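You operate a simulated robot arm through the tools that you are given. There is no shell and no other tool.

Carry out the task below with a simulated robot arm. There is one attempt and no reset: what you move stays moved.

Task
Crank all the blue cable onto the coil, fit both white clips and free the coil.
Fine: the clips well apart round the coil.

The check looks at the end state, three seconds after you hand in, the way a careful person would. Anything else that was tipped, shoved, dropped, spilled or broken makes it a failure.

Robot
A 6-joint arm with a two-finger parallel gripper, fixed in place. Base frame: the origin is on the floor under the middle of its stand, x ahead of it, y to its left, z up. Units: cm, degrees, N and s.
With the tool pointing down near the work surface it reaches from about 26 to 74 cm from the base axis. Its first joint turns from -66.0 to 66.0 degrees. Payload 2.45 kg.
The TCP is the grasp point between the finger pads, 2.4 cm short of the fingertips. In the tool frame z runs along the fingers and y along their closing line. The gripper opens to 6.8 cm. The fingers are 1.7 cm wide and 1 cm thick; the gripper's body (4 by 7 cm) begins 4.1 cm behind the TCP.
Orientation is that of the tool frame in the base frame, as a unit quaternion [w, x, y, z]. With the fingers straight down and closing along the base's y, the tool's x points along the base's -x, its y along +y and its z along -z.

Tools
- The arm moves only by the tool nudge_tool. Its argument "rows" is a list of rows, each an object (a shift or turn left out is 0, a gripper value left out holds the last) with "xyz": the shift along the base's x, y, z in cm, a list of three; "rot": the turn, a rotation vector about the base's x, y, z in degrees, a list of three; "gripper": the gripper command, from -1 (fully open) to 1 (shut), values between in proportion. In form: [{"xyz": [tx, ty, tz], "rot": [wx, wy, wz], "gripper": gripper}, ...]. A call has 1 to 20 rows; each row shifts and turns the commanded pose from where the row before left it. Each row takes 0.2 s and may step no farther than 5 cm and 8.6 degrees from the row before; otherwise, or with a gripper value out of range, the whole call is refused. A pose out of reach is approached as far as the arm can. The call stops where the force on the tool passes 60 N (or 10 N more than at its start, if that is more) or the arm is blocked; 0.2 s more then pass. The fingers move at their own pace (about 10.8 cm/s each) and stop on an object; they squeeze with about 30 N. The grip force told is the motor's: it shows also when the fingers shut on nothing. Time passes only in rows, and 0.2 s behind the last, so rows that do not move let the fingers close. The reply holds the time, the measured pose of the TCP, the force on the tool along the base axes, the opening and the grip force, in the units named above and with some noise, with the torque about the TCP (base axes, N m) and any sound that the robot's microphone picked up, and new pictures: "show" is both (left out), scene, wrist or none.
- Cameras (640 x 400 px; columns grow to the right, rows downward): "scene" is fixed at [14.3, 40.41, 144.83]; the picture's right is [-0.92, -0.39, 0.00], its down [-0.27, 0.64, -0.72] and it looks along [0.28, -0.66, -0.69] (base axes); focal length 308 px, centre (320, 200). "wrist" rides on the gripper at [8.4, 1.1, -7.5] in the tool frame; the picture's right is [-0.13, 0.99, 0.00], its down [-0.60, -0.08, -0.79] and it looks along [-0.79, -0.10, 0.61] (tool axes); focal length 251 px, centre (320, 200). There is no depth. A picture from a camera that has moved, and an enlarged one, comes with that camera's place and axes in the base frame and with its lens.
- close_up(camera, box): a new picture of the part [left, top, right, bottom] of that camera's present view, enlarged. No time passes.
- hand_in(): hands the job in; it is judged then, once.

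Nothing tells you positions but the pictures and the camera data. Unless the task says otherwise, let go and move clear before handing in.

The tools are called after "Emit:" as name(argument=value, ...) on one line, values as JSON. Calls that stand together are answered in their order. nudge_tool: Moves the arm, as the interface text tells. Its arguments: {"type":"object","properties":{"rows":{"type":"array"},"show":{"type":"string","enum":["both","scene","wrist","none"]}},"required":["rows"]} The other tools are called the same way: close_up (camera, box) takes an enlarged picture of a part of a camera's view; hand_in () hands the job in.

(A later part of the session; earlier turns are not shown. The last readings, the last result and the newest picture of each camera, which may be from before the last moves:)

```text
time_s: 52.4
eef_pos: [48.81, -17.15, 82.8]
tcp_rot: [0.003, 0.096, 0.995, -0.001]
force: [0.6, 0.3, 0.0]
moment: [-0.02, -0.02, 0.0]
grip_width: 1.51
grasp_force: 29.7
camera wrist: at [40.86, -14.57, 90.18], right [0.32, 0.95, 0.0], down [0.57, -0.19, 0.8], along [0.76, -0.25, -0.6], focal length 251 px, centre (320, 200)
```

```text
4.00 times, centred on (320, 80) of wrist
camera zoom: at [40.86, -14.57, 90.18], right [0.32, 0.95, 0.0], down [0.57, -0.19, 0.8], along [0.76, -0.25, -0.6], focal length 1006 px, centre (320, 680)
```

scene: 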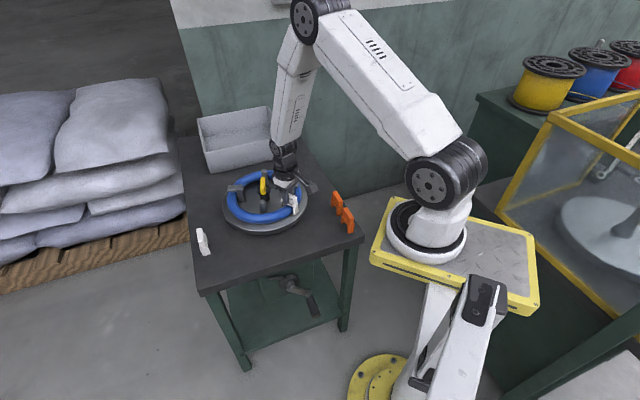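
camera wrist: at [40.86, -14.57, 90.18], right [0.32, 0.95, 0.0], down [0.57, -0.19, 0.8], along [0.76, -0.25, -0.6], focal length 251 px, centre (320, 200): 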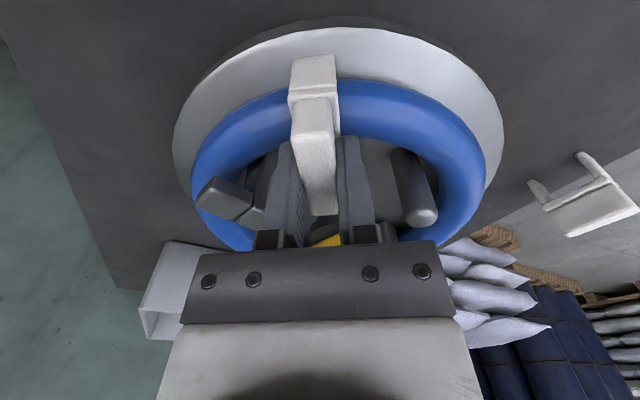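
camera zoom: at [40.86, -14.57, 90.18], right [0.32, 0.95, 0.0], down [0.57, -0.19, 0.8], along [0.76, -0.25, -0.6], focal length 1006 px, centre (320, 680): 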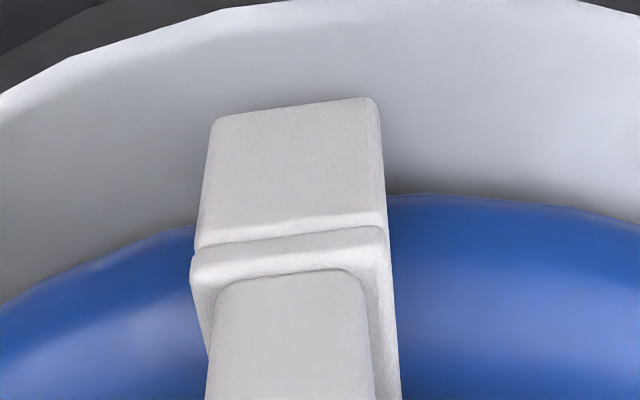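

Still free; the crossbar is now close to the coil top. I continue down.

Emit:
nudge_tool(rows=[{"xyz": [0, 0, -0.2]}, {"xyz": [0, 0, 0]}], show="none")

Emit:
nudge_tool(rows=[{"xyz": [0, 0, -0.2]}, {"xyz": [0, 0, 0]}], show="none")

Emit:
nudge_tool(rows=[{"xyz": [0, 0, -0.2]}, {"xyz": [0, 0, 0]}], show="none")

```text
time_s: 53.0
eef_pos: [48.79, -17.18, 82.59]
tcp_rot: [0.002, 0.096, 0.995, 0.0]
force: [0.1, -0.2, -0.7]
moment: [0.04, 0.0, 0.02]
grip_width: 1.48
grasp_force: 29.9
```

```text
time_s: 53.6
eef_pos: [48.76, -17.16, 82.34]
tcp_rot: [0.001, 0.096, 0.995, 0.0]
force: [0.0, 0.2, -0.4]
moment: [0.01, 0.0, 0.02]
grip_width: 1.5
grasp_force: 30.0
```

```text
time_s: 54.2
eef_pos: [48.96, -17.21, 82.29]
tcp_rot: [0.003, 0.096, 0.995, -0.001]
force: [-5.2, 1.4, 24.6]
moment: [0.16, 0.88, -0.02]
grip_width: 1.54
grasp_force: 30.4
```

Contact at z 82.3, mainly on the outer leg. I'll look to see whether the clip is seated.

Emit:
close_up(camera="scene", box=[270, 170, 320, 220])

Emit:
close_up(camera="wrist", box=[200, 30, 460, 230])

```text
8.00 times, centred on (295, 195) of scene
camera zoom: at [14.25, 40.42, 144.83], right [-0.92, -0.39, 0.0], down [-0.27, 0.64, -0.72], along [0.28, -0.66, -0.69], focal length 2466 px, centre (520, 240)
```

zoom: 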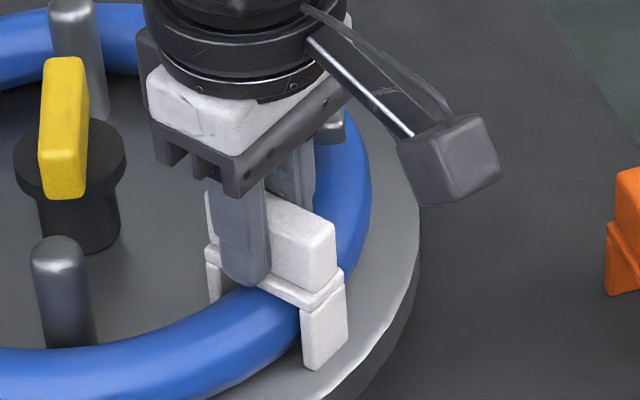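

```text
2.00 times, centred on (330, 130) of wrist
camera zoom: at [40.9, -14.58, 89.67], right [0.32, 0.95, 0.0], down [0.57, -0.19, 0.8], along [0.76, -0.25, -0.6], focal length 503 px, centre (300, 340)
```

zoom: 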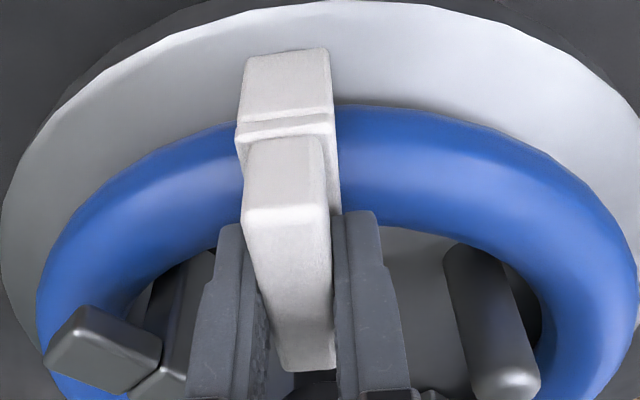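

The tube now fills the gap between the legs almost to the crossbar. I shift 0.1 cm outward to centre it and press a little.

Emit:
nudge_tool(rows=[{"xyz": [0, 0, 0.1]}, {"xyz": [-0.1, 0.02, 0]}, {"xyz": [0, 0, -0.15]}, {"xyz": [0, 0, -0.1]}, {"xyz": [0, 0, 0]}], show="none")

```text
time_s: 55.4
eef_pos: [48.87, -17.31, 82.23]
tcp_rot: [0.006, 0.095, 0.995, -0.002]
force: [1.4, -0.3, 39.9]
moment: [0.16, 0.58, -0.02]
grip_width: 1.52
grasp_force: 30.0
```

It's a firm stop at z 82.2. I press a bit harder to be sure it's fully home.

Emit:
nudge_tool(rows=[{"xyz": [0, 0, -0.1]}, {"xyz": [0, 0, 0]}], show="none")

Emit:
close_up(camera="scene", box=[280, 175, 310, 205])

```text
time_s: 56.0
eef_pos: [48.75, -17.15, 82.23]
tcp_rot: [0.005, 0.095, 0.995, -0.001]
force: [-1.2, -0.5, 50.0]
moment: [0.15, 0.6, -0.02]
grip_width: 1.49
grasp_force: 30.0
```

```text
13.33 times, centred on (295, 190) of scene
camera zoom: at [14.22, 40.44, 144.83], right [-0.92, -0.39, 0.0], down [-0.27, 0.64, -0.72], along [0.28, -0.66, -0.69], focal length 4109 px, centre (653, 333)
```

zoom: 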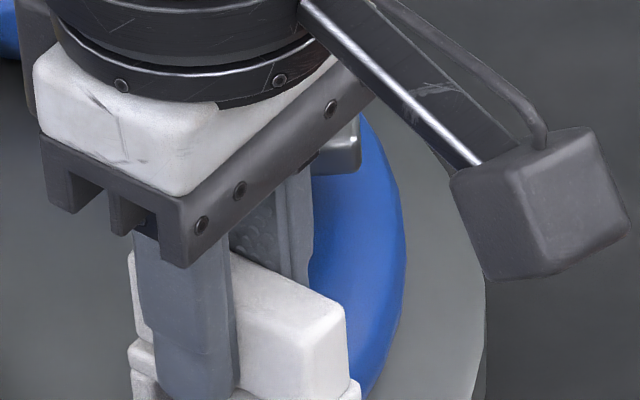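

Emit:
close_up(camera="scene", box=[282, 190, 306, 218])

Emit:
close_up(camera="wrist", box=[280, 50, 360, 110])

```text
14.29 times, centred on (294, 204) of scene
camera zoom: at [14.22, 40.44, 144.83], right [-0.92, -0.39, 0.0], down [-0.27, 0.64, -0.72], along [0.28, -0.66, -0.69], focal length 4403 px, centre (691, 143)
```

zoom: 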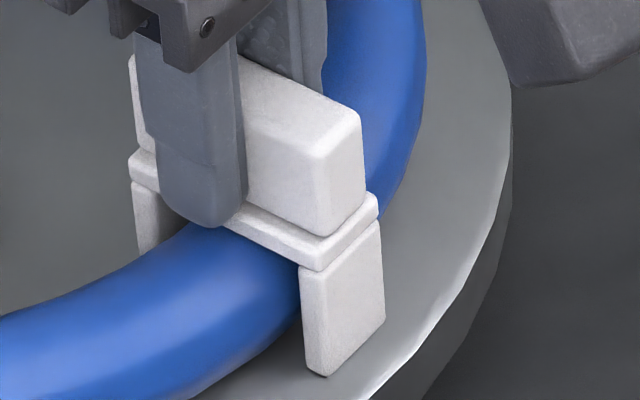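

```text
6.67 times, centred on (320, 80) of wrist
camera zoom: at [40.83, -14.58, 89.58], right [0.32, 0.95, 0.0], down [0.57, -0.19, 0.8], along [0.76, -0.25, -0.6], focal length 1676 px, centre (320, 1000)
```

zoom: 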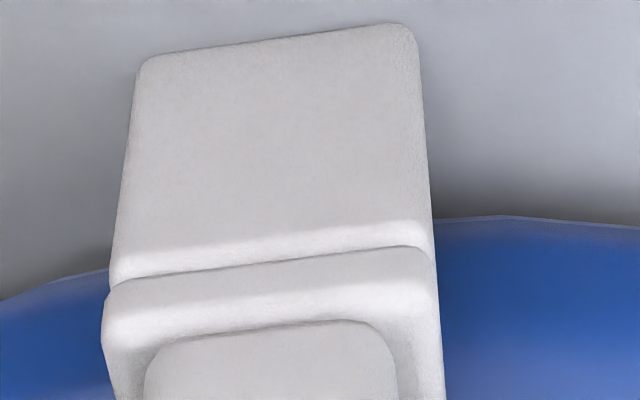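

The crossbar sits right on the coil top and the legs straddle the tube, so the clip is home. I unload the force, open the fingers a little and lift off.

Emit:
nudge_tool(rows=[{"xyz": [0, 0, 0.15]}, {"xyz": [0, 0, 0.15]}, {"xyz": [0, 0, 0]}], show="none")

Emit:
nudge_tool(rows=[{"xyz": [0, 0, 0], "gripper": 0.1}, {"xyz": [0, 0, 0]}, {"xyz": [0, 0, 1.5]}, {"xyz": [0, 0, 3]}, {"xyz": [0, 0, 4]}, {"xyz": [0, 0, 4]}, {"xyz": [0, 0, 0]}])

Emit:
close_up(camera="scene", box=[215, 155, 325, 240])

Emit:
close_up(camera="wrist", box=[160, 0, 480, 240])

```text
time_s: 56.8
eef_pos: [48.65, -17.29, 82.31]
tcp_rot: [0.003, 0.095, 0.995, 0.0]
force: [6.9, -2.2, 8.3]
moment: [-0.17, -0.57, -0.05]
grip_width: 1.5
grasp_force: 30.3
```

```text
time_s: 58.4
eef_pos: [48.65, -17.2, 94.92]
tcp_rot: [0.003, 0.096, 0.995, 0.0]
force: [-0.5, 0.9, 1.1]
moment: [0.01, 0.01, 0.01]
grip_width: 3.07
grasp_force: 0.0
camera wrist: at [40.68, -14.57, 102.23], right [0.32, 0.95, 0.0], down [0.57, -0.19, 0.8], along [0.76, -0.25, -0.61], focal length 251 px, centre (320, 200)
```

scene: 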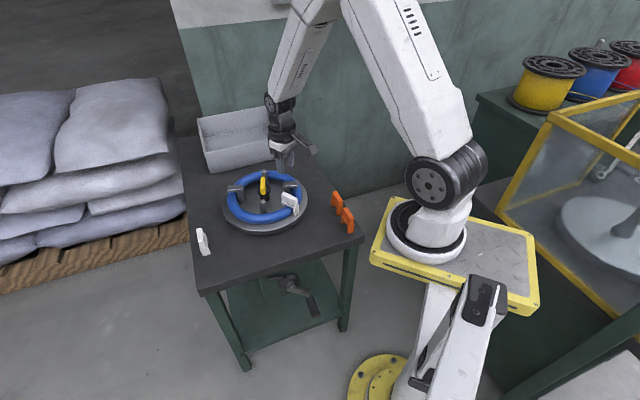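
wrist: 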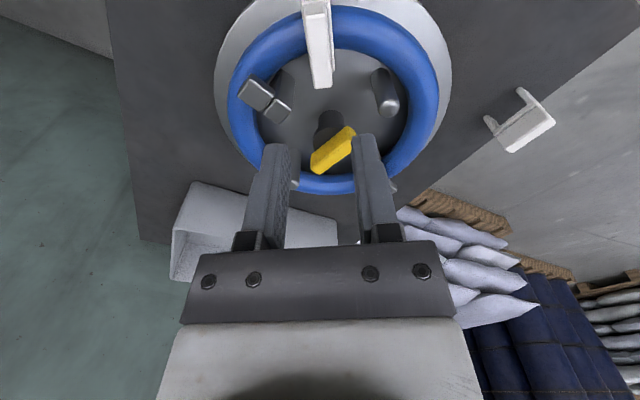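

```text
4.71 times, centred on (270, 198) of scene
camera zoom: at [14.3, 40.41, 144.83], right [-0.92, -0.39, 0.0], down [-0.27, 0.64, -0.72], along [0.28, -0.66, -0.69], focal length 1450 px, centre (555, 212)
```

zoom: 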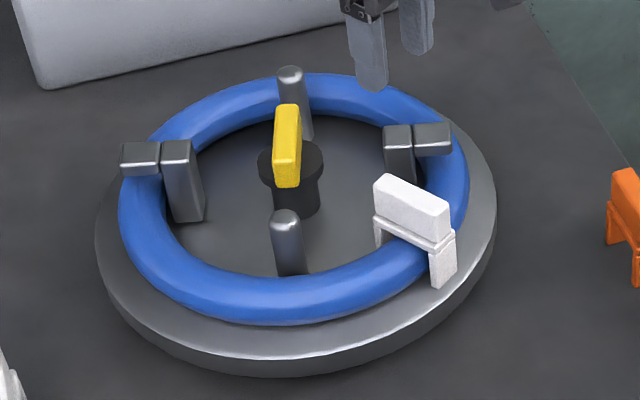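

```text
1.67 times, centred on (320, 120) of wrist
camera zoom: at [40.68, -14.57, 102.23], right [0.32, 0.95, 0.0], down [0.57, -0.19, 0.8], along [0.76, -0.25, -0.61], focal length 419 px, centre (320, 333)
```

zoom: 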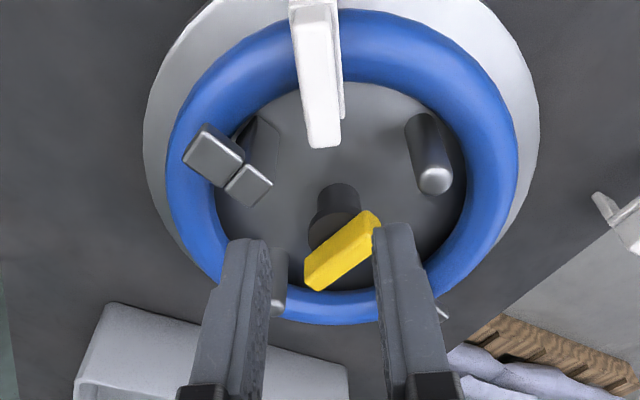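

Clip 1 sits on the coil. Re-fitting with the new views gives a coil centre of (58.72, -19.19) and a radius of 10.26. Next I go to clip 2, at about (66.75, 2.55).

Emit:
nudge_tool(rows=[{"xyz": [2.586, 2.82, 0.3], "rot": [0, 0, -4.87], "gripper": -0.4}, {"xyz": [2.586, 2.82, 0], "rot": [0, 0, -4.87]}, {"xyz": [2.586, 2.82, 0], "rot": [0, 0, -4.87]}, {"xyz": [2.586, 2.82, 0], "rot": [0, 0, -4.87]}, {"xyz": [2.586, 2.82, 0], "rot": [0, 0, -4.87]}, {"xyz": [2.586, 2.82, 0], "rot": [0, 0, -4.87]}, {"xyz": [2.586, 2.82, 0], "rot": [0, 0, -4.87]}, {"xyz": [0, 0, -4]}, {"xyz": [0, 0, -4]}, {"xyz": [0, 0, -3]}, {"xyz": [0, 0, 0]}])

Emit:
close_up(camera="wrist", box=[200, 30, 440, 200])

```text
time_s: 60.8
eef_pos: [66.64, 2.74, 84.07]
tcp_rot: [0.002, 0.383, 0.924, -0.001]
force: [1.1, 0.0, -0.4]
moment: [0.02, -0.01, -0.03]
grip_width: 4.77
grasp_force: 0.1
camera wrist: at [61.52, 9.36, 91.56], right [0.79, 0.61, 0.0], down [0.37, -0.48, 0.8], along [0.49, -0.63, -0.6], focal length 251 px, centre (320, 200)
```

scene: 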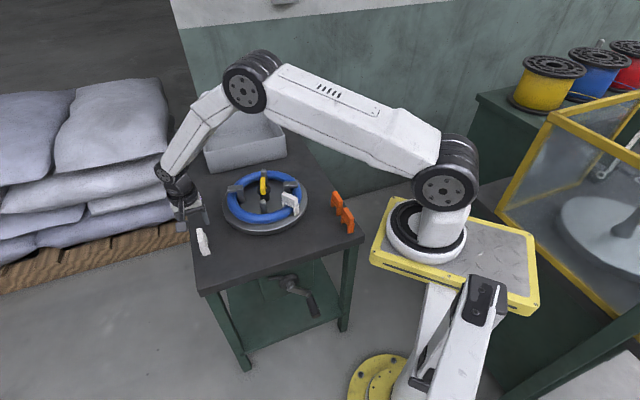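
wrist: 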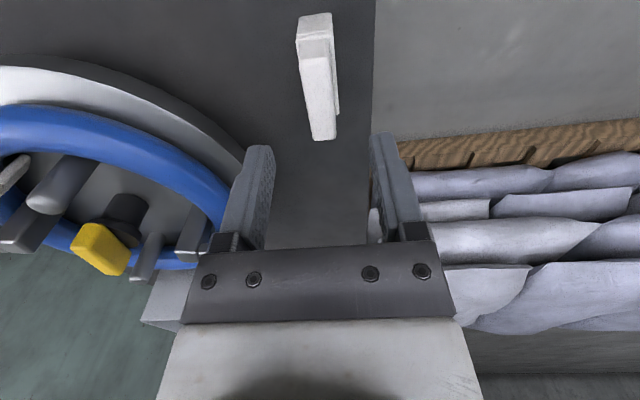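

```text
2.35 times, centred on (320, 115) of wrist
camera zoom: at [61.52, 9.36, 91.56], right [0.79, 0.61, 0.0], down [0.37, -0.48, 0.8], along [0.49, -0.63, -0.6], focal length 592 px, centre (320, 400)
```

zoom: 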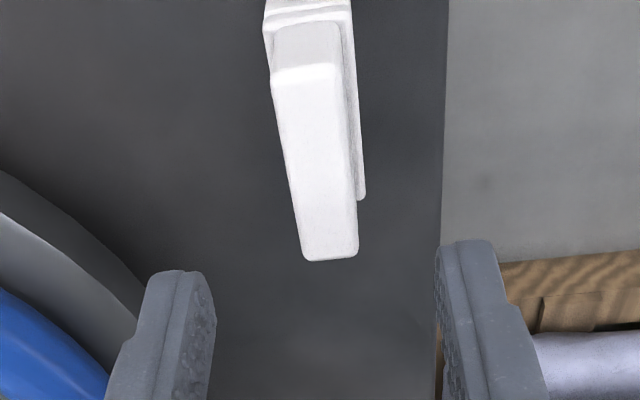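

Clip 2 is centred under the tool within 0.1 cm. I descend and close.

Emit:
nudge_tool(rows=[{"xyz": [0, 0, -2.0]}, {"xyz": [0, 0, -2.0]}, {"xyz": [0, -0.03, -1.7]}, {"xyz": [0, 0, 0]}], show="wrist")

Emit:
close_up(camera="wrist", box=[200, 80, 440, 250])

```text
time_s: 61.8
eef_pos: [66.8, 2.54, 78.28]
tcp_rot: [0.002, 0.384, 0.923, -0.001]
force: [0.1, 0.2, 0.4]
moment: [0.0, -0.02, 0.03]
grip_width: 4.76
grasp_force: 0.2
camera wrist: at [61.69, 9.26, 85.79], right [0.79, 0.61, 0.0], down [0.37, -0.48, 0.8], along [0.49, -0.63, -0.6], focal length 251 px, centre (320, 200)
```

wrist: 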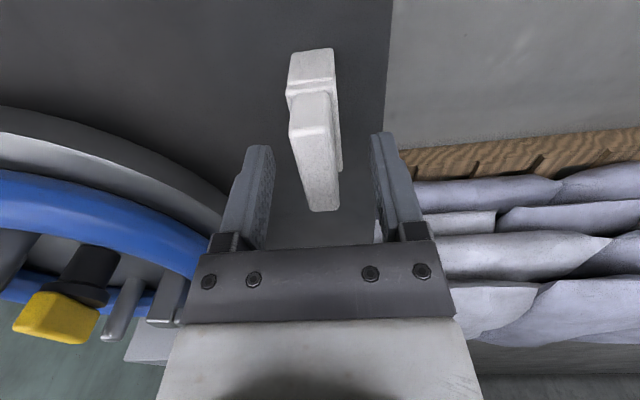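

```text
2.35 times, centred on (320, 165) of wrist
camera zoom: at [61.69, 9.26, 85.79], right [0.79, 0.61, 0.0], down [0.37, -0.48, 0.8], along [0.49, -0.63, -0.6], focal length 592 px, centre (320, 282)
```

zoom: 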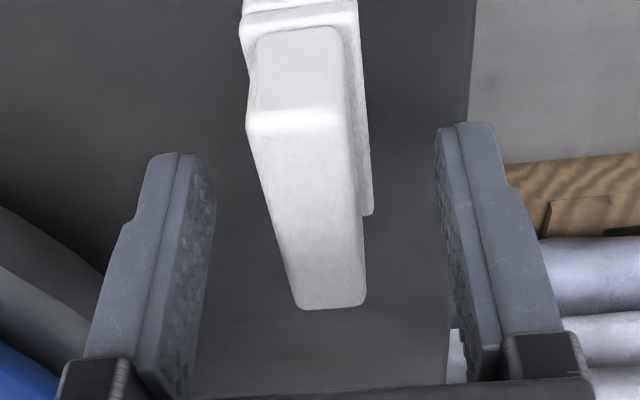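

Emit:
nudge_tool(rows=[{"xyz": [-0.08, 0.08, 0.05]}, {"xyz": [0, 0, 0], "gripper": 1}, {"xyz": [0, 0, 0]}, {"xyz": [0, 0, 0]}, {"xyz": [0, 0, 0]}], show="wrist")

Emit:
close_up(camera="wrist", box=[200, 80, 440, 250])

```text
time_s: 63.0
eef_pos: [66.76, 2.62, 78.33]
tcp_rot: [0.004, 0.383, 0.924, -0.001]
force: [-0.9, 1.3, 0.5]
moment: [0.03, -0.02, -0.02]
grip_width: 1.49
grasp_force: 29.9
camera wrist: at [61.63, 9.32, 85.83], right [0.79, 0.61, 0.0], down [0.37, -0.48, 0.8], along [0.49, -0.63, -0.6], focal length 251 px, centre (320, 200)
```

wrist: 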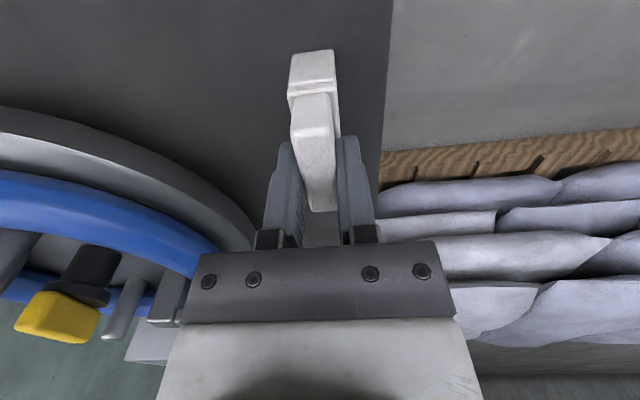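

```text
2.35 times, centred on (320, 165) of wrist
camera zoom: at [61.63, 9.32, 85.83], right [0.79, 0.61, 0.0], down [0.37, -0.48, 0.8], along [0.49, -0.63, -0.6], focal length 592 px, centre (320, 282)
```

zoom: 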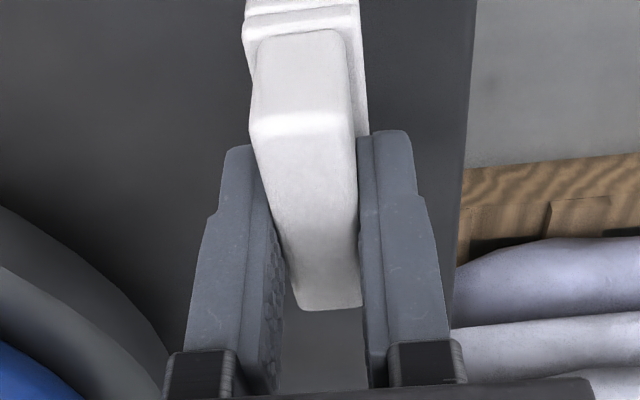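

Clip 2 is gripped. I lift it and carry it over to the far side of the coil at azimuth -11°, turning back to yaw -11°.

Emit:
nudge_tool(rows=[{"xyz": [0, 0, 2.5]}, {"xyz": [0, 0, 4]}, {"xyz": [0, 0, 4]}, {"xyz": [0, 0, 4]}, {"xyz": [0.333, -3.95, 0.2], "rot": [0, 0, 5.67]}, {"xyz": [0.333, -3.95, 0.2], "rot": [0, 0, 5.67]}, {"xyz": [0.333, -3.95, 0.2], "rot": [0, 0, 5.67]}, {"xyz": [0.333, -3.95, 0.2], "rot": [0, 0, 5.67]}, {"xyz": [0.333, -3.95, 0.2], "rot": [0, 0, 5.67]}, {"xyz": [0.333, -3.95, 0.2], "rot": [0, 0, 5.67]}, {"xyz": [0, 0, 0]}])

Emit:
close_up(camera="scene", box=[215, 155, 325, 240])

Emit:
close_up(camera="wrist", box=[160, 0, 480, 240])

```text
time_s: 65.4
eef_pos: [68.75, -21.18, 93.78]
tcp_rot: [0.002, 0.095, 0.995, 0.0]
force: [0.7, 0.3, 0.2]
moment: [0.03, 0.05, 0.0]
grip_width: 1.48
grasp_force: 29.9
camera wrist: at [60.77, -18.49, 101.3], right [0.32, 0.95, 0.0], down [0.57, -0.19, 0.8], along [0.76, -0.25, -0.61], focal length 251 px, centre (320, 200)
```

scene: 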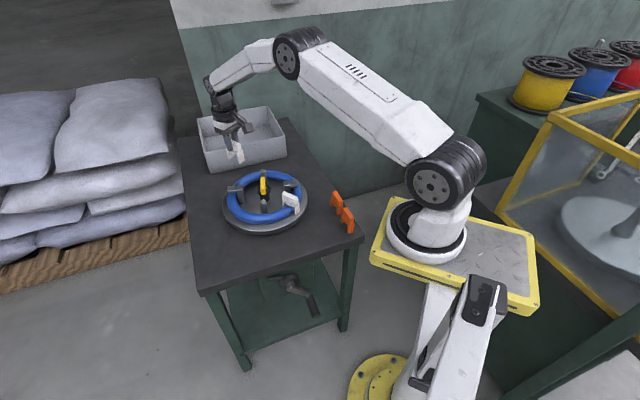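
wrist: 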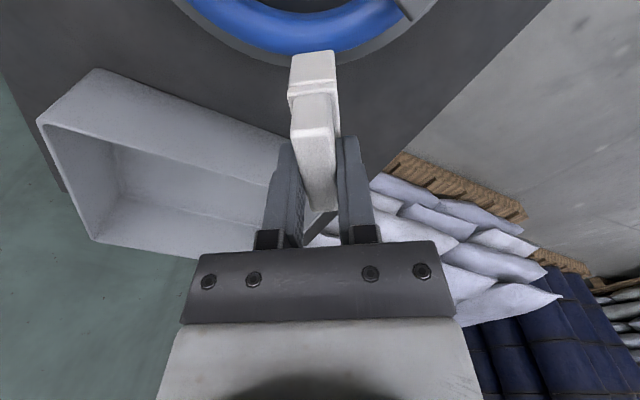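

```text
4.71 times, centred on (270, 198) of scene
camera zoom: at [14.31, 40.41, 144.83], right [-0.92, -0.39, 0.0], down [-0.27, 0.64, -0.72], along [0.28, -0.66, -0.69], focal length 1450 px, centre (555, 212)
```

zoom: 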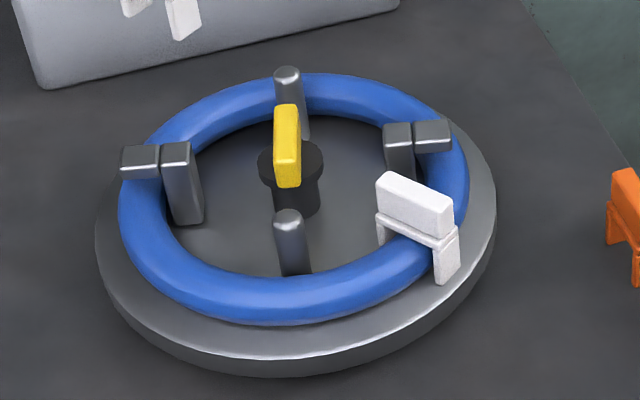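

```text
1.67 times, centred on (320, 120) of wrist
camera zoom: at [60.77, -18.49, 101.3], right [0.32, 0.95, 0.0], down [0.57, -0.19, 0.8], along [0.76, -0.25, -0.61], focal length 419 px, centre (320, 333)
```

zoom: 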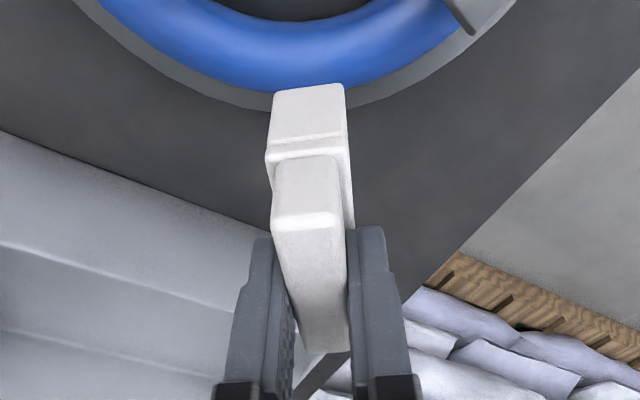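

Emit:
close_up(camera="wrist", box=[220, 0, 420, 125])

Emit:
close_up(camera="scene", box=[205, 120, 265, 190])

```text
3.20 times, centred on (320, 62) of wrist
camera zoom: at [60.77, -18.49, 101.3], right [0.32, 0.95, 0.0], down [0.57, -0.19, 0.8], along [0.76, -0.25, -0.61], focal length 805 px, centre (320, 640)
```

zoom: 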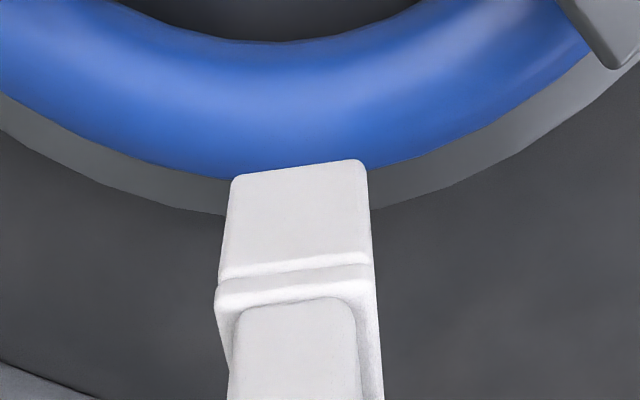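

```text
5.71 times, centred on (235, 155) of scene
camera zoom: at [14.31, 40.41, 144.83], right [-0.92, -0.39, 0.0], down [-0.27, 0.64, -0.72], along [0.28, -0.66, -0.69], focal length 1761 px, centre (806, 457)
```

zoom: 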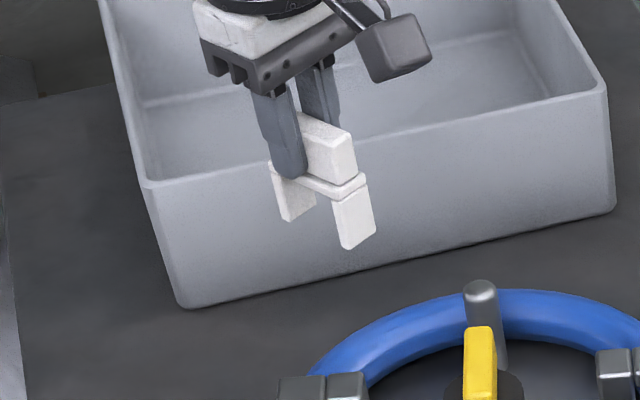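

The far tube centre works out at about (68.76, -21.12) and clip 2 sits about 0.13 cm toward me in the grip. I shift accordingly, lower to just above the coil, and check.

Emit:
nudge_tool(rows=[{"xyz": [0.13, 0.0, -2.5]}, {"xyz": [0, 0, -3]}, {"xyz": [0, 0, -2.5]}, {"xyz": [0, 0, 0]}])

Emit:
close_up(camera="wrist", box=[220, 0, 420, 125])

Emit:
close_up(camera="scene", box=[210, 150, 270, 210])

```text
time_s: 66.4
eef_pos: [68.79, -21.02, 85.96]
tcp_rot: [0.004, 0.096, 0.995, -0.001]
force: [0.0, 1.1, 0.4]
moment: [0.0, 0.01, -0.01]
grip_width: 1.49
grasp_force: 29.8
camera wrist: at [60.87, -18.33, 93.42], right [0.32, 0.95, 0.0], down [0.57, -0.19, 0.8], along [0.76, -0.25, -0.6], focal length 251 px, centre (320, 200)
```

scene: 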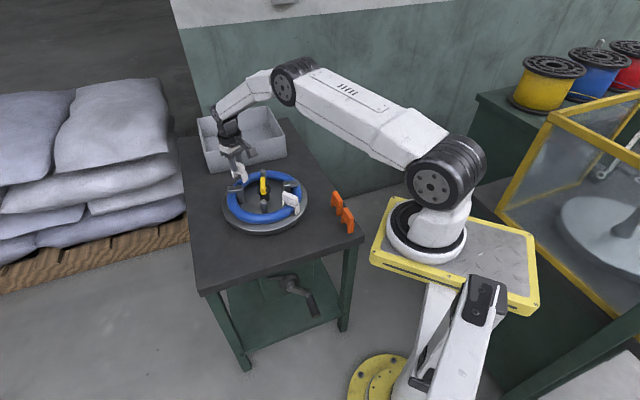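
wrist: 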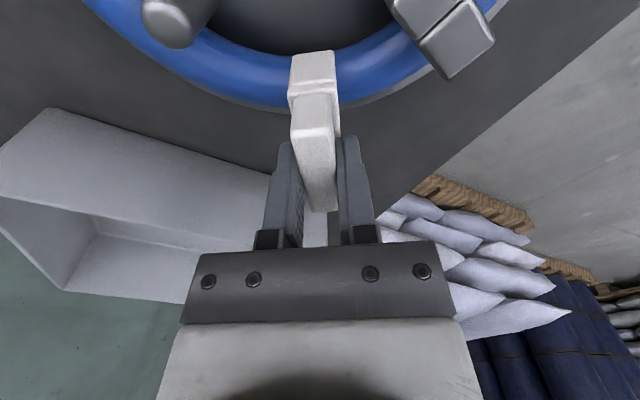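

```text
3.20 times, centred on (320, 62) of wrist
camera zoom: at [60.87, -18.33, 93.42], right [0.32, 0.95, 0.0], down [0.57, -0.19, 0.8], along [0.76, -0.25, -0.6], focal length 805 px, centre (320, 640)
```

zoom: 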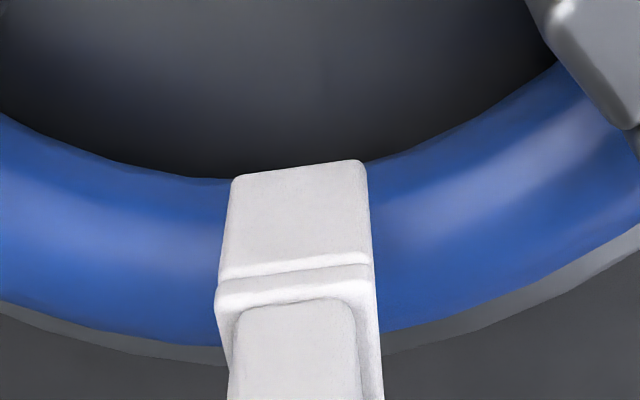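

```text
6.67 times, centred on (240, 180) of scene
camera zoom: at [14.3, 40.41, 144.83], right [-0.92, -0.39, 0.0], down [-0.27, 0.64, -0.72], along [0.28, -0.66, -0.69], focal length 2055 px, centre (853, 333)
```

zoom: 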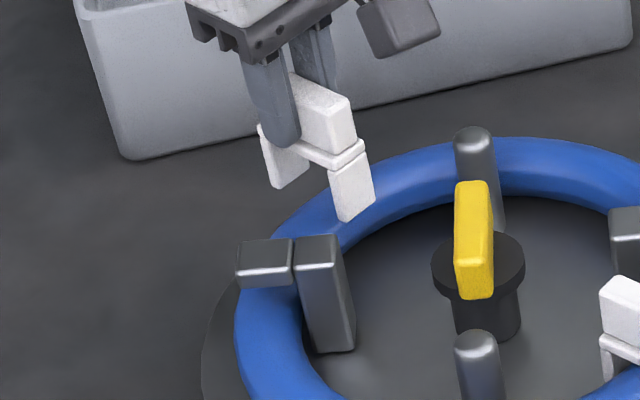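

Measured in one camera frame, clip 2's centre is within about 0.07 cm of the tube centre, the same margin that worked for clip 1. I shift 0.05 cm outward and descend with force checks.

Emit:
nudge_tool(rows=[{"xyz": [0.05, -0.01, -0.4]}, {"xyz": [0, 0, -0.4]}, {"xyz": [0, 0, -0.3]}, {"xyz": [0, 0, 0]}], show="none")

Emit:
nudge_tool(rows=[{"xyz": [0, 0, -0.2]}, {"xyz": [0, 0, 0]}], show="none")

Emit:
nudge_tool(rows=[{"xyz": [0, 0, -0.2]}, {"xyz": [0, 0, 0]}], show="none")

Emit:
nudge_tool(rows=[{"xyz": [0, 0, -0.2]}, {"xyz": [0, 0, 0]}], show="none")

```text
time_s: 67.4
eef_pos: [68.98, -21.02, 84.99]
tcp_rot: [0.002, 0.096, 0.995, 0.0]
force: [0.4, 0.3, -0.8]
moment: [0.01, 0.01, 0.02]
grip_width: 1.52
grasp_force: 30.2
```

```text
time_s: 68.0
eef_pos: [68.85, -20.98, 84.81]
tcp_rot: [0.003, 0.097, 0.995, 0.0]
force: [-0.4, 0.3, -1.1]
moment: [0.01, 0.02, 0.0]
grip_width: 1.5
grasp_force: 30.1
```

```text
time_s: 68.6
eef_pos: [68.89, -21.1, 84.55]
tcp_rot: [0.002, 0.096, 0.995, 0.001]
force: [-0.7, 0.4, 0.3]
moment: [0.02, 0.0, -0.02]
grip_width: 1.51
grasp_force: 30.2
```

```text
time_s: 69.2
eef_pos: [69.04, -21.03, 84.21]
tcp_rot: [0.004, 0.096, 0.995, 0.0]
force: [-0.5, -0.5, -1.0]
moment: [-0.01, 0.0, 0.0]
grip_width: 1.51
grasp_force: 30.1
```

Free so far. I continue down in the same way.

Emit:
nudge_tool(rows=[{"xyz": [0, 0, -0.25]}, {"xyz": [0, 0, -0.25]}, {"xyz": [0, 0, 0]}], show="none")

Emit:
nudge_tool(rows=[{"xyz": [0, 0, -0.25]}, {"xyz": [0, 0, -0.25]}, {"xyz": [0, 0, 0]}], show="none")

Emit:
nudge_tool(rows=[{"xyz": [0, 0, -0.25]}, {"xyz": [0, 0, 0]}], show="none")

Emit:
nudge_tool(rows=[{"xyz": [0, 0, -0.2]}, {"xyz": [0, 0, 0]}], show="none")

```text
time_s: 70.0
eef_pos: [68.94, -21.04, 83.98]
tcp_rot: [0.003, 0.096, 0.995, 0.0]
force: [-0.7, 0.6, -0.5]
moment: [0.0, 0.01, -0.04]
grip_width: 1.5
grasp_force: 29.4
```

```text
time_s: 70.8
eef_pos: [68.8, -21.04, 83.25]
tcp_rot: [0.002, 0.096, 0.995, -0.001]
force: [-1.2, -0.2, 0.3]
moment: [-0.01, -0.01, 0.0]
grip_width: 1.52
grasp_force: 30.1
```

```text
time_s: 71.4
eef_pos: [69.13, -21.02, 83.05]
tcp_rot: [0.002, 0.096, 0.995, 0.0]
force: [-0.7, 0.8, -0.5]
moment: [0.02, 0.05, 0.0]
grip_width: 1.47
grasp_force: 30.1
```

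```text
time_s: 72.0
eef_pos: [68.96, -20.98, 82.89]
tcp_rot: [0.003, 0.096, 0.995, -0.001]
force: [-1.9, 0.4, 0.8]
moment: [0.03, 0.11, -0.04]
grip_width: 1.5
grasp_force: 29.9
```

A slight side force shows the inner leg touching, so I shift 0.06 cm inward and continue to the stop.

Emit:
nudge_tool(rows=[{"xyz": [-0.06, 0.01, 0]}, {"xyz": [0, 0, -0.2]}, {"xyz": [0, 0, 0]}], show="none")

Emit:
nudge_tool(rows=[{"xyz": [0, 0, -0.2]}, {"xyz": [0, 0, 0]}], show="none")

Emit:
nudge_tool(rows=[{"xyz": [0, 0, -0.15]}, {"xyz": [0, 0, 0]}], show="none")

```text
time_s: 72.8
eef_pos: [68.94, -21.16, 82.74]
tcp_rot: [0.002, 0.096, 0.995, 0.0]
force: [-0.4, 0.9, -0.1]
moment: [-0.01, 0.0, 0.02]
grip_width: 1.54
grasp_force: 29.7
```

```text
time_s: 73.4
eef_pos: [68.87, -21.02, 82.54]
tcp_rot: [0.003, 0.095, 0.995, -0.001]
force: [-0.3, -0.3, -0.1]
moment: [-0.04, 0.0, -0.05]
grip_width: 1.53
grasp_force: 29.7
```

```text
time_s: 74.0
eef_pos: [68.93, -21.08, 82.45]
tcp_rot: [0.004, 0.095, 0.995, -0.001]
force: [-1.4, 0.5, 4.4]
moment: [0.05, 0.1, -0.01]
grip_width: 1.5
grasp_force: 30.3
```

Bottom contact begins. I press it home as I did with clip 1.

Emit:
nudge_tool(rows=[{"xyz": [0, 0, -0.15]}, {"xyz": [0, 0, 0]}], show="none")

Emit:
nudge_tool(rows=[{"xyz": [0, 0, -0.12]}, {"xyz": [0, 0, 0]}], show="both")

Emit:
close_up(camera="scene", box=[210, 150, 270, 210])

Emit:
close_up(camera="wrist", box=[220, 0, 420, 125])

```text
time_s: 74.6
eef_pos: [68.94, -21.12, 82.37]
tcp_rot: [0.003, 0.096, 0.995, -0.001]
force: [-6.4, 2.3, 18.5]
moment: [0.13, 0.45, -0.04]
grip_width: 1.5
grasp_force: 29.9
```

```text
time_s: 75.2
eef_pos: [68.97, -21.1, 82.3]
tcp_rot: [0.005, 0.096, 0.995, -0.001]
force: [-3.1, 1.2, 25.5]
moment: [0.06, 0.08, 0.0]
grip_width: 1.48
grasp_force: 30.0
camera wrist: at [60.95, -18.44, 89.7], right [0.32, 0.95, 0.0], down [0.57, -0.19, 0.8], along [0.76, -0.25, -0.6], focal length 251 px, centre (320, 200)
```

scene: 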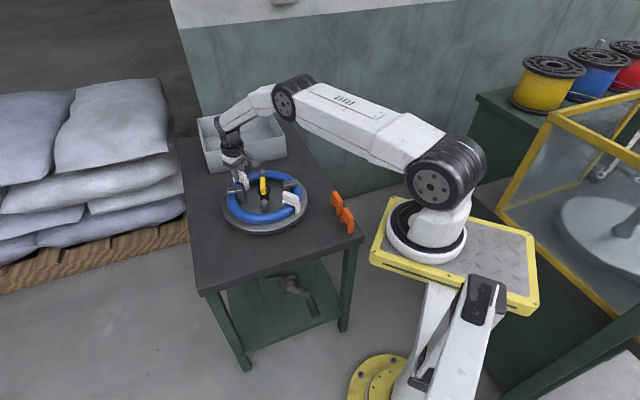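
wrist: 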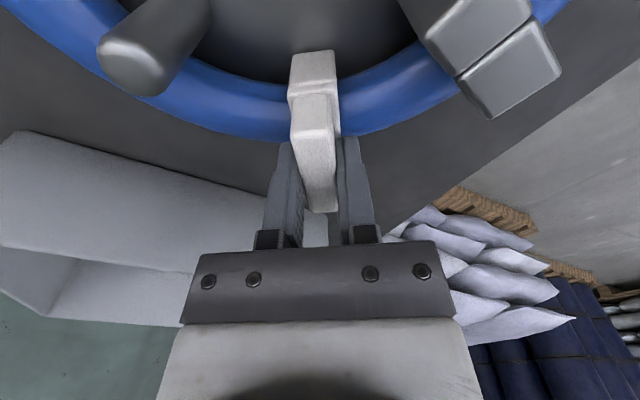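

```text
6.67 times, centred on (240, 180) of scene
camera zoom: at [14.24, 40.43, 144.83], right [-0.92, -0.39, 0.0], down [-0.27, 0.64, -0.72], along [0.28, -0.66, -0.69], focal length 2055 px, centre (853, 333)
```

zoom: 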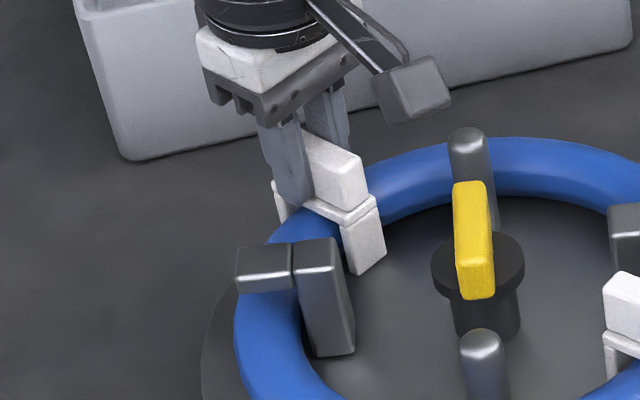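

```text
3.20 times, centred on (320, 62) of wrist
camera zoom: at [60.95, -18.44, 89.7], right [0.32, 0.95, 0.0], down [0.57, -0.19, 0.8], along [0.76, -0.25, -0.6], focal length 805 px, centre (320, 640)
```

zoom: 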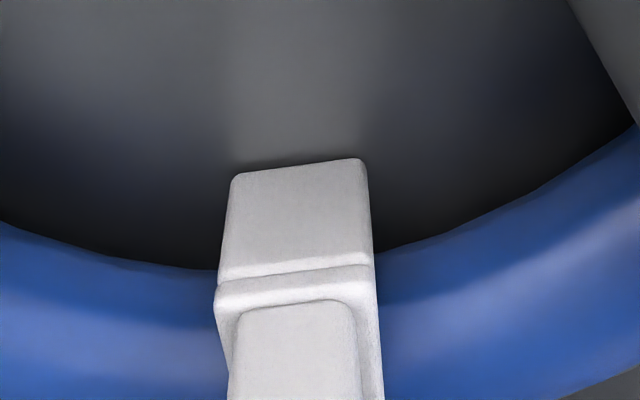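

Emit:
nudge_tool(rows=[{"xyz": [0, 0, -0.12]}, {"xyz": [0, 0, 0]}], show="none")

Emit:
nudge_tool(rows=[{"xyz": [0, 0, -0.1]}, {"xyz": [0, 0, 0]}], show="none")

Emit:
close_up(camera="scene", box=[220, 160, 260, 200])

```text
time_s: 75.8
eef_pos: [68.97, -21.1, 82.3]
tcp_rot: [0.006, 0.096, 0.995, -0.001]
force: [-2.3, 0.5, 28.5]
moment: [0.01, 0.02, 0.03]
grip_width: 1.49
grasp_force: 30.2
```

```text
time_s: 76.4
eef_pos: [69.03, -21.06, 82.36]
tcp_rot: [0.005, 0.096, 0.995, 0.0]
force: [-4.2, 1.2, 30.0]
moment: [0.07, 0.1, -0.1]
grip_width: 1.5
grasp_force: 29.7
```

```text
10.00 times, centred on (240, 180) of scene
camera zoom: at [14.22, 40.43, 144.83], right [-0.92, -0.39, 0.0], down [-0.27, 0.64, -0.72], along [0.28, -0.66, -0.69], focal length 3082 px, centre (1120, 400)
```

zoom: 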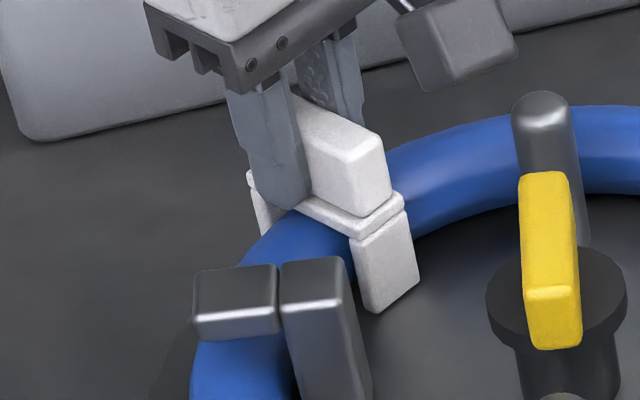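

Emit:
nudge_tool(rows=[{"xyz": [0, 0, -0.15]}, {"xyz": [0, 0, -0.1]}, {"xyz": [0, 0, 0]}], show="none")

Emit:
nudge_tool(rows=[{"xyz": [0, 0, -0.1]}, {"xyz": [0, 0, 0]}], show="none")

```text
time_s: 77.2
eef_pos: [68.96, -21.1, 82.31]
tcp_rot: [0.006, 0.096, 0.995, -0.001]
force: [-15.1, 3.1, 45.4]
moment: [0.18, 0.73, -0.03]
grip_width: 1.5
grasp_force: 30.0
```

```text
time_s: 77.8
eef_pos: [69.19, -21.11, 82.32]
tcp_rot: [0.008, 0.096, 0.995, -0.001]
force: [-17.2, 2.8, 49.9]
moment: [0.15, 0.87, 0.08]
grip_width: 1.49
grasp_force: 30.3
```

It's firm at z 82.3 under 50 N, so it's home. I unload, then open and lift off.

Emit:
nudge_tool(rows=[{"xyz": [0, 0, 0.2]}, {"xyz": [0, 0, 0.2]}, {"xyz": [0, 0, 0.15]}, {"xyz": [0, 0, 0]}], show="none")

```text
time_s: 78.8
eef_pos: [68.98, -21.06, 82.24]
tcp_rot: [0.005, 0.095, 0.995, -0.002]
force: [6.4, -1.0, 16.1]
moment: [-0.14, -0.69, 0.0]
grip_width: 1.49
grasp_force: 30.2
```

Emit:
nudge_tool(rows=[{"xyz": [0, 0, 0.15]}, {"xyz": [0, 0, 0.05], "gripper": 0.1}, {"xyz": [0, 0, 0]}, {"xyz": [0, 0, 1.5]}, {"xyz": [0, 0, 3]}, {"xyz": [0, 0, 4]}, {"xyz": [0, 0, 4]}, {"xyz": [0, 0, 0]}])

Emit:
close_up(camera="scene", box=[215, 155, 325, 240])

Emit:
close_up(camera="wrist", box=[160, 0, 480, 240])

```text
time_s: 80.6
eef_pos: [68.7, -20.8, 94.6]
tcp_rot: [0.003, 0.096, 0.995, 0.0]
force: [0.1, -0.5, 0.1]
moment: [-0.03, -0.01, -0.01]
grip_width: 3.06
grasp_force: 0.1
camera wrist: at [60.85, -18.18, 102.09], right [0.32, 0.95, 0.0], down [0.57, -0.19, 0.8], along [0.76, -0.25, -0.6], focal length 251 px, centre (320, 200)
```

scene: 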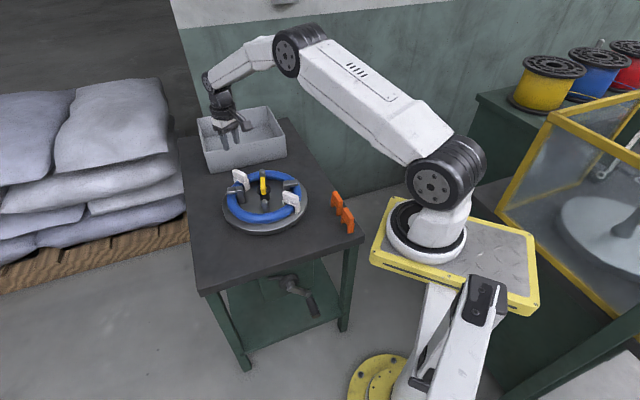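
wrist: 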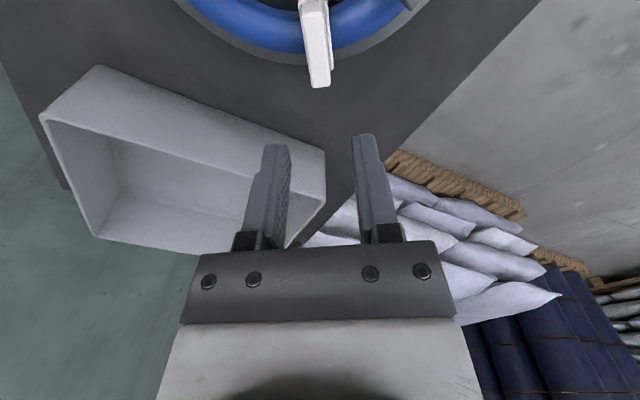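

```text
4.71 times, centred on (270, 198) of scene
camera zoom: at [14.3, 40.41, 144.83], right [-0.92, -0.39, 0.0], down [-0.27, 0.64, -0.72], along [0.28, -0.66, -0.69], focal length 1450 px, centre (555, 212)
```

zoom: 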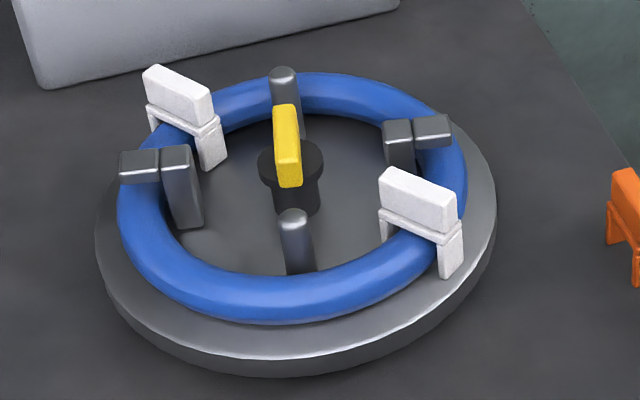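

```text
1.67 times, centred on (320, 120) of wrist
camera zoom: at [60.85, -18.18, 102.09], right [0.32, 0.95, 0.0], down [0.57, -0.19, 0.8], along [0.76, -0.25, -0.6], focal length 419 px, centre (320, 333)
```

zoom: 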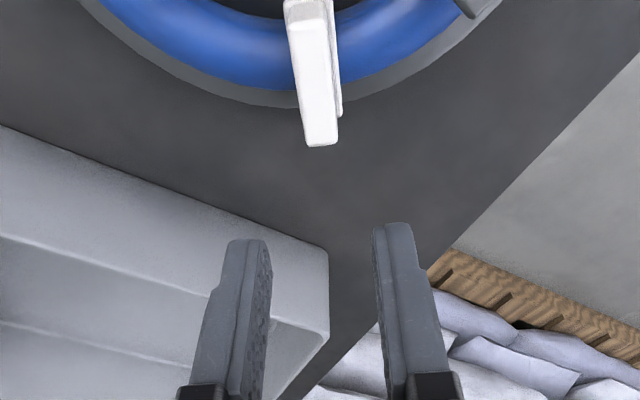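

Both clips are on the coil on opposite sides. Next is the yellow knob on the hub: it looks like a quarter-turn bar about 5 cm long at azimuth about 120°. I move over it with the tool turned to -60° to inspect it.

Emit:
nudge_tool(rows=[{"xyz": [-1.43, 0.23, -0.3], "rot": [0, 0, -7], "gripper": -0.3}, {"xyz": [-1.43, 0.23, -0.3], "rot": [0, 0, -7]}, {"xyz": [-1.43, 0.23, -0.3], "rot": [0, 0, -7]}, {"xyz": [-1.43, 0.23, -0.3], "rot": [0, 0, -7]}, {"xyz": [-1.43, 0.23, -0.3], "rot": [0, 0, -7]}, {"xyz": [-1.43, 0.23, -0.3], "rot": [0, 0, -7]}, {"xyz": [-1.43, 0.23, -0.3], "rot": [0, 0, -7]}, {"xyz": [0, 0, 0]}])

Emit:
close_up(camera="wrist", box=[160, 0, 480, 240])

Emit:
close_up(camera="scene", box=[215, 155, 325, 240])

```text
time_s: 82.4
eef_pos: [59.05, -19.54, 92.68]
tcp_rot: [0.002, 0.501, 0.865, -0.002]
force: [0.3, 0.0, -0.9]
moment: [-0.02, 0.0, -0.01]
grip_width: 4.41
grasp_force: 0.0
camera wrist: at [55.78, -11.61, 100.08], right [0.92, 0.38, 0.0], down [0.23, -0.56, 0.8], along [0.3, -0.74, -0.6], focal length 251 px, centre (320, 200)
```

scene: 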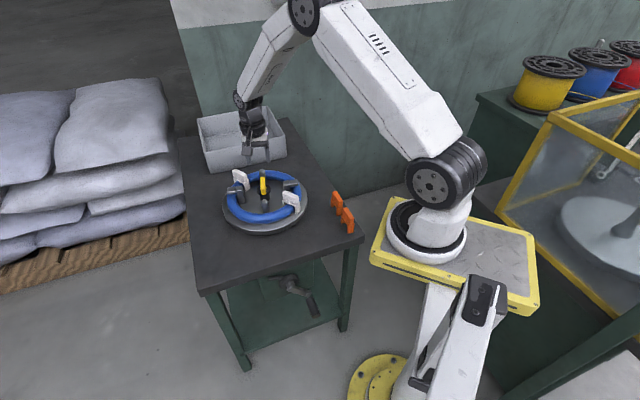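
wrist: 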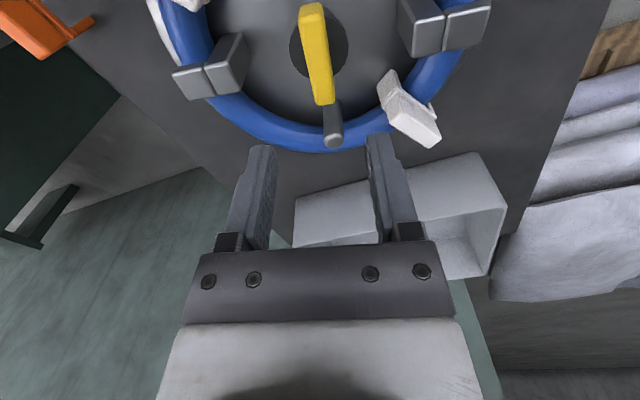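

```text
1.67 times, centred on (320, 120) of wrist
camera zoom: at [55.78, -11.61, 100.08], right [0.92, 0.38, 0.0], down [0.23, -0.56, 0.8], along [0.3, -0.74, -0.6], focal length 419 px, centre (320, 333)
```

zoom: 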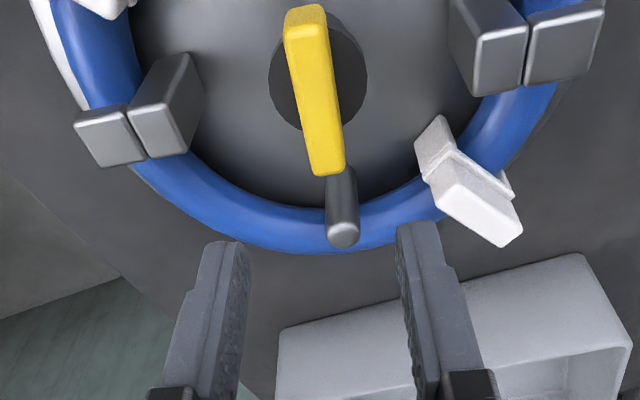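

```text
4.71 times, centred on (270, 198) of scene
camera zoom: at [14.3, 40.41, 144.83], right [-0.92, -0.39, 0.0], down [-0.27, 0.64, -0.72], along [0.28, -0.66, -0.69], focal length 1450 px, centre (555, 212)
```

zoom: 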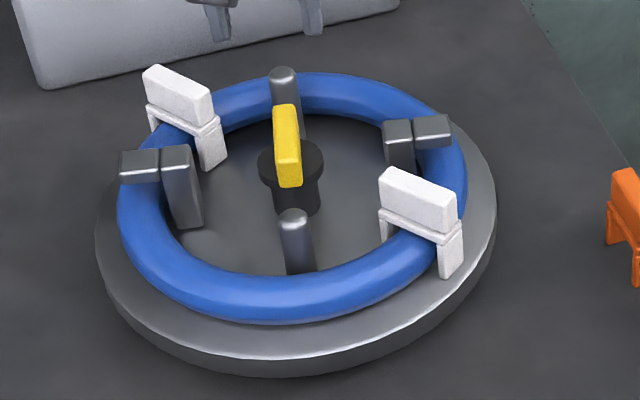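

The knob is a bar about 5.2 cm long and 1.5 cm wide, centred on the hub at (58.8, -19.2), with its top at about z 82.4 and its axis at azimuth 122°. I align and lower around it.

Emit:
nudge_tool(rows=[{"xyz": [-0.22, 0.28, -2.5], "rot": [0, 0, 2.0]}, {"xyz": [0, 0, -2.5]}, {"xyz": [0, 0, -1.5]}, {"xyz": [0, 0, 0]}], show="wrist")

Emit:
close_up(camera="wrist", box=[200, 30, 440, 200])

```text
time_s: 83.4
eef_pos: [58.76, -19.06, 86.05]
tcp_rot: [0.002, 0.484, 0.875, -0.001]
force: [0.4, 0.5, -0.1]
moment: [0.02, 0.04, 0.01]
grip_width: 4.43
grasp_force: 0.0
camera wrist: at [55.27, -11.41, 93.56], right [0.91, 0.42, 0.0], down [0.25, -0.55, 0.8], along [0.33, -0.72, -0.6], focal length 251 px, centre (320, 200)
```

wrist: 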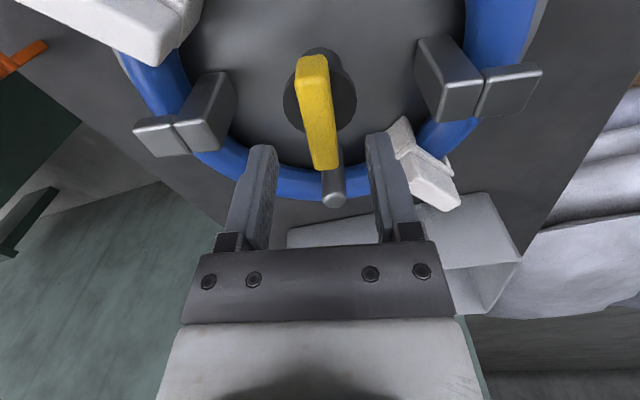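

```text
2.35 times, centred on (320, 115) of wrist
camera zoom: at [55.27, -11.41, 93.56], right [0.91, 0.42, 0.0], down [0.25, -0.55, 0.8], along [0.33, -0.72, -0.6], focal length 592 px, centre (320, 400)
```

zoom: 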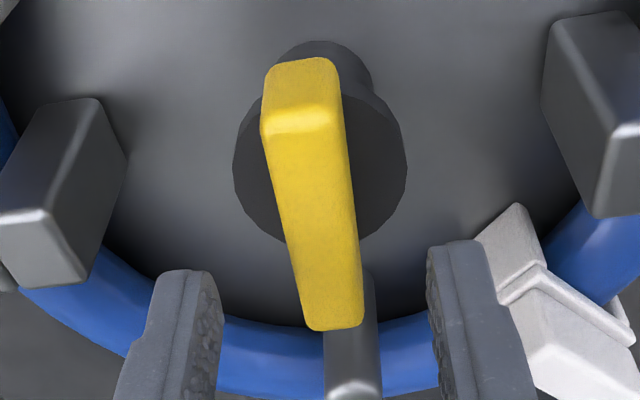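

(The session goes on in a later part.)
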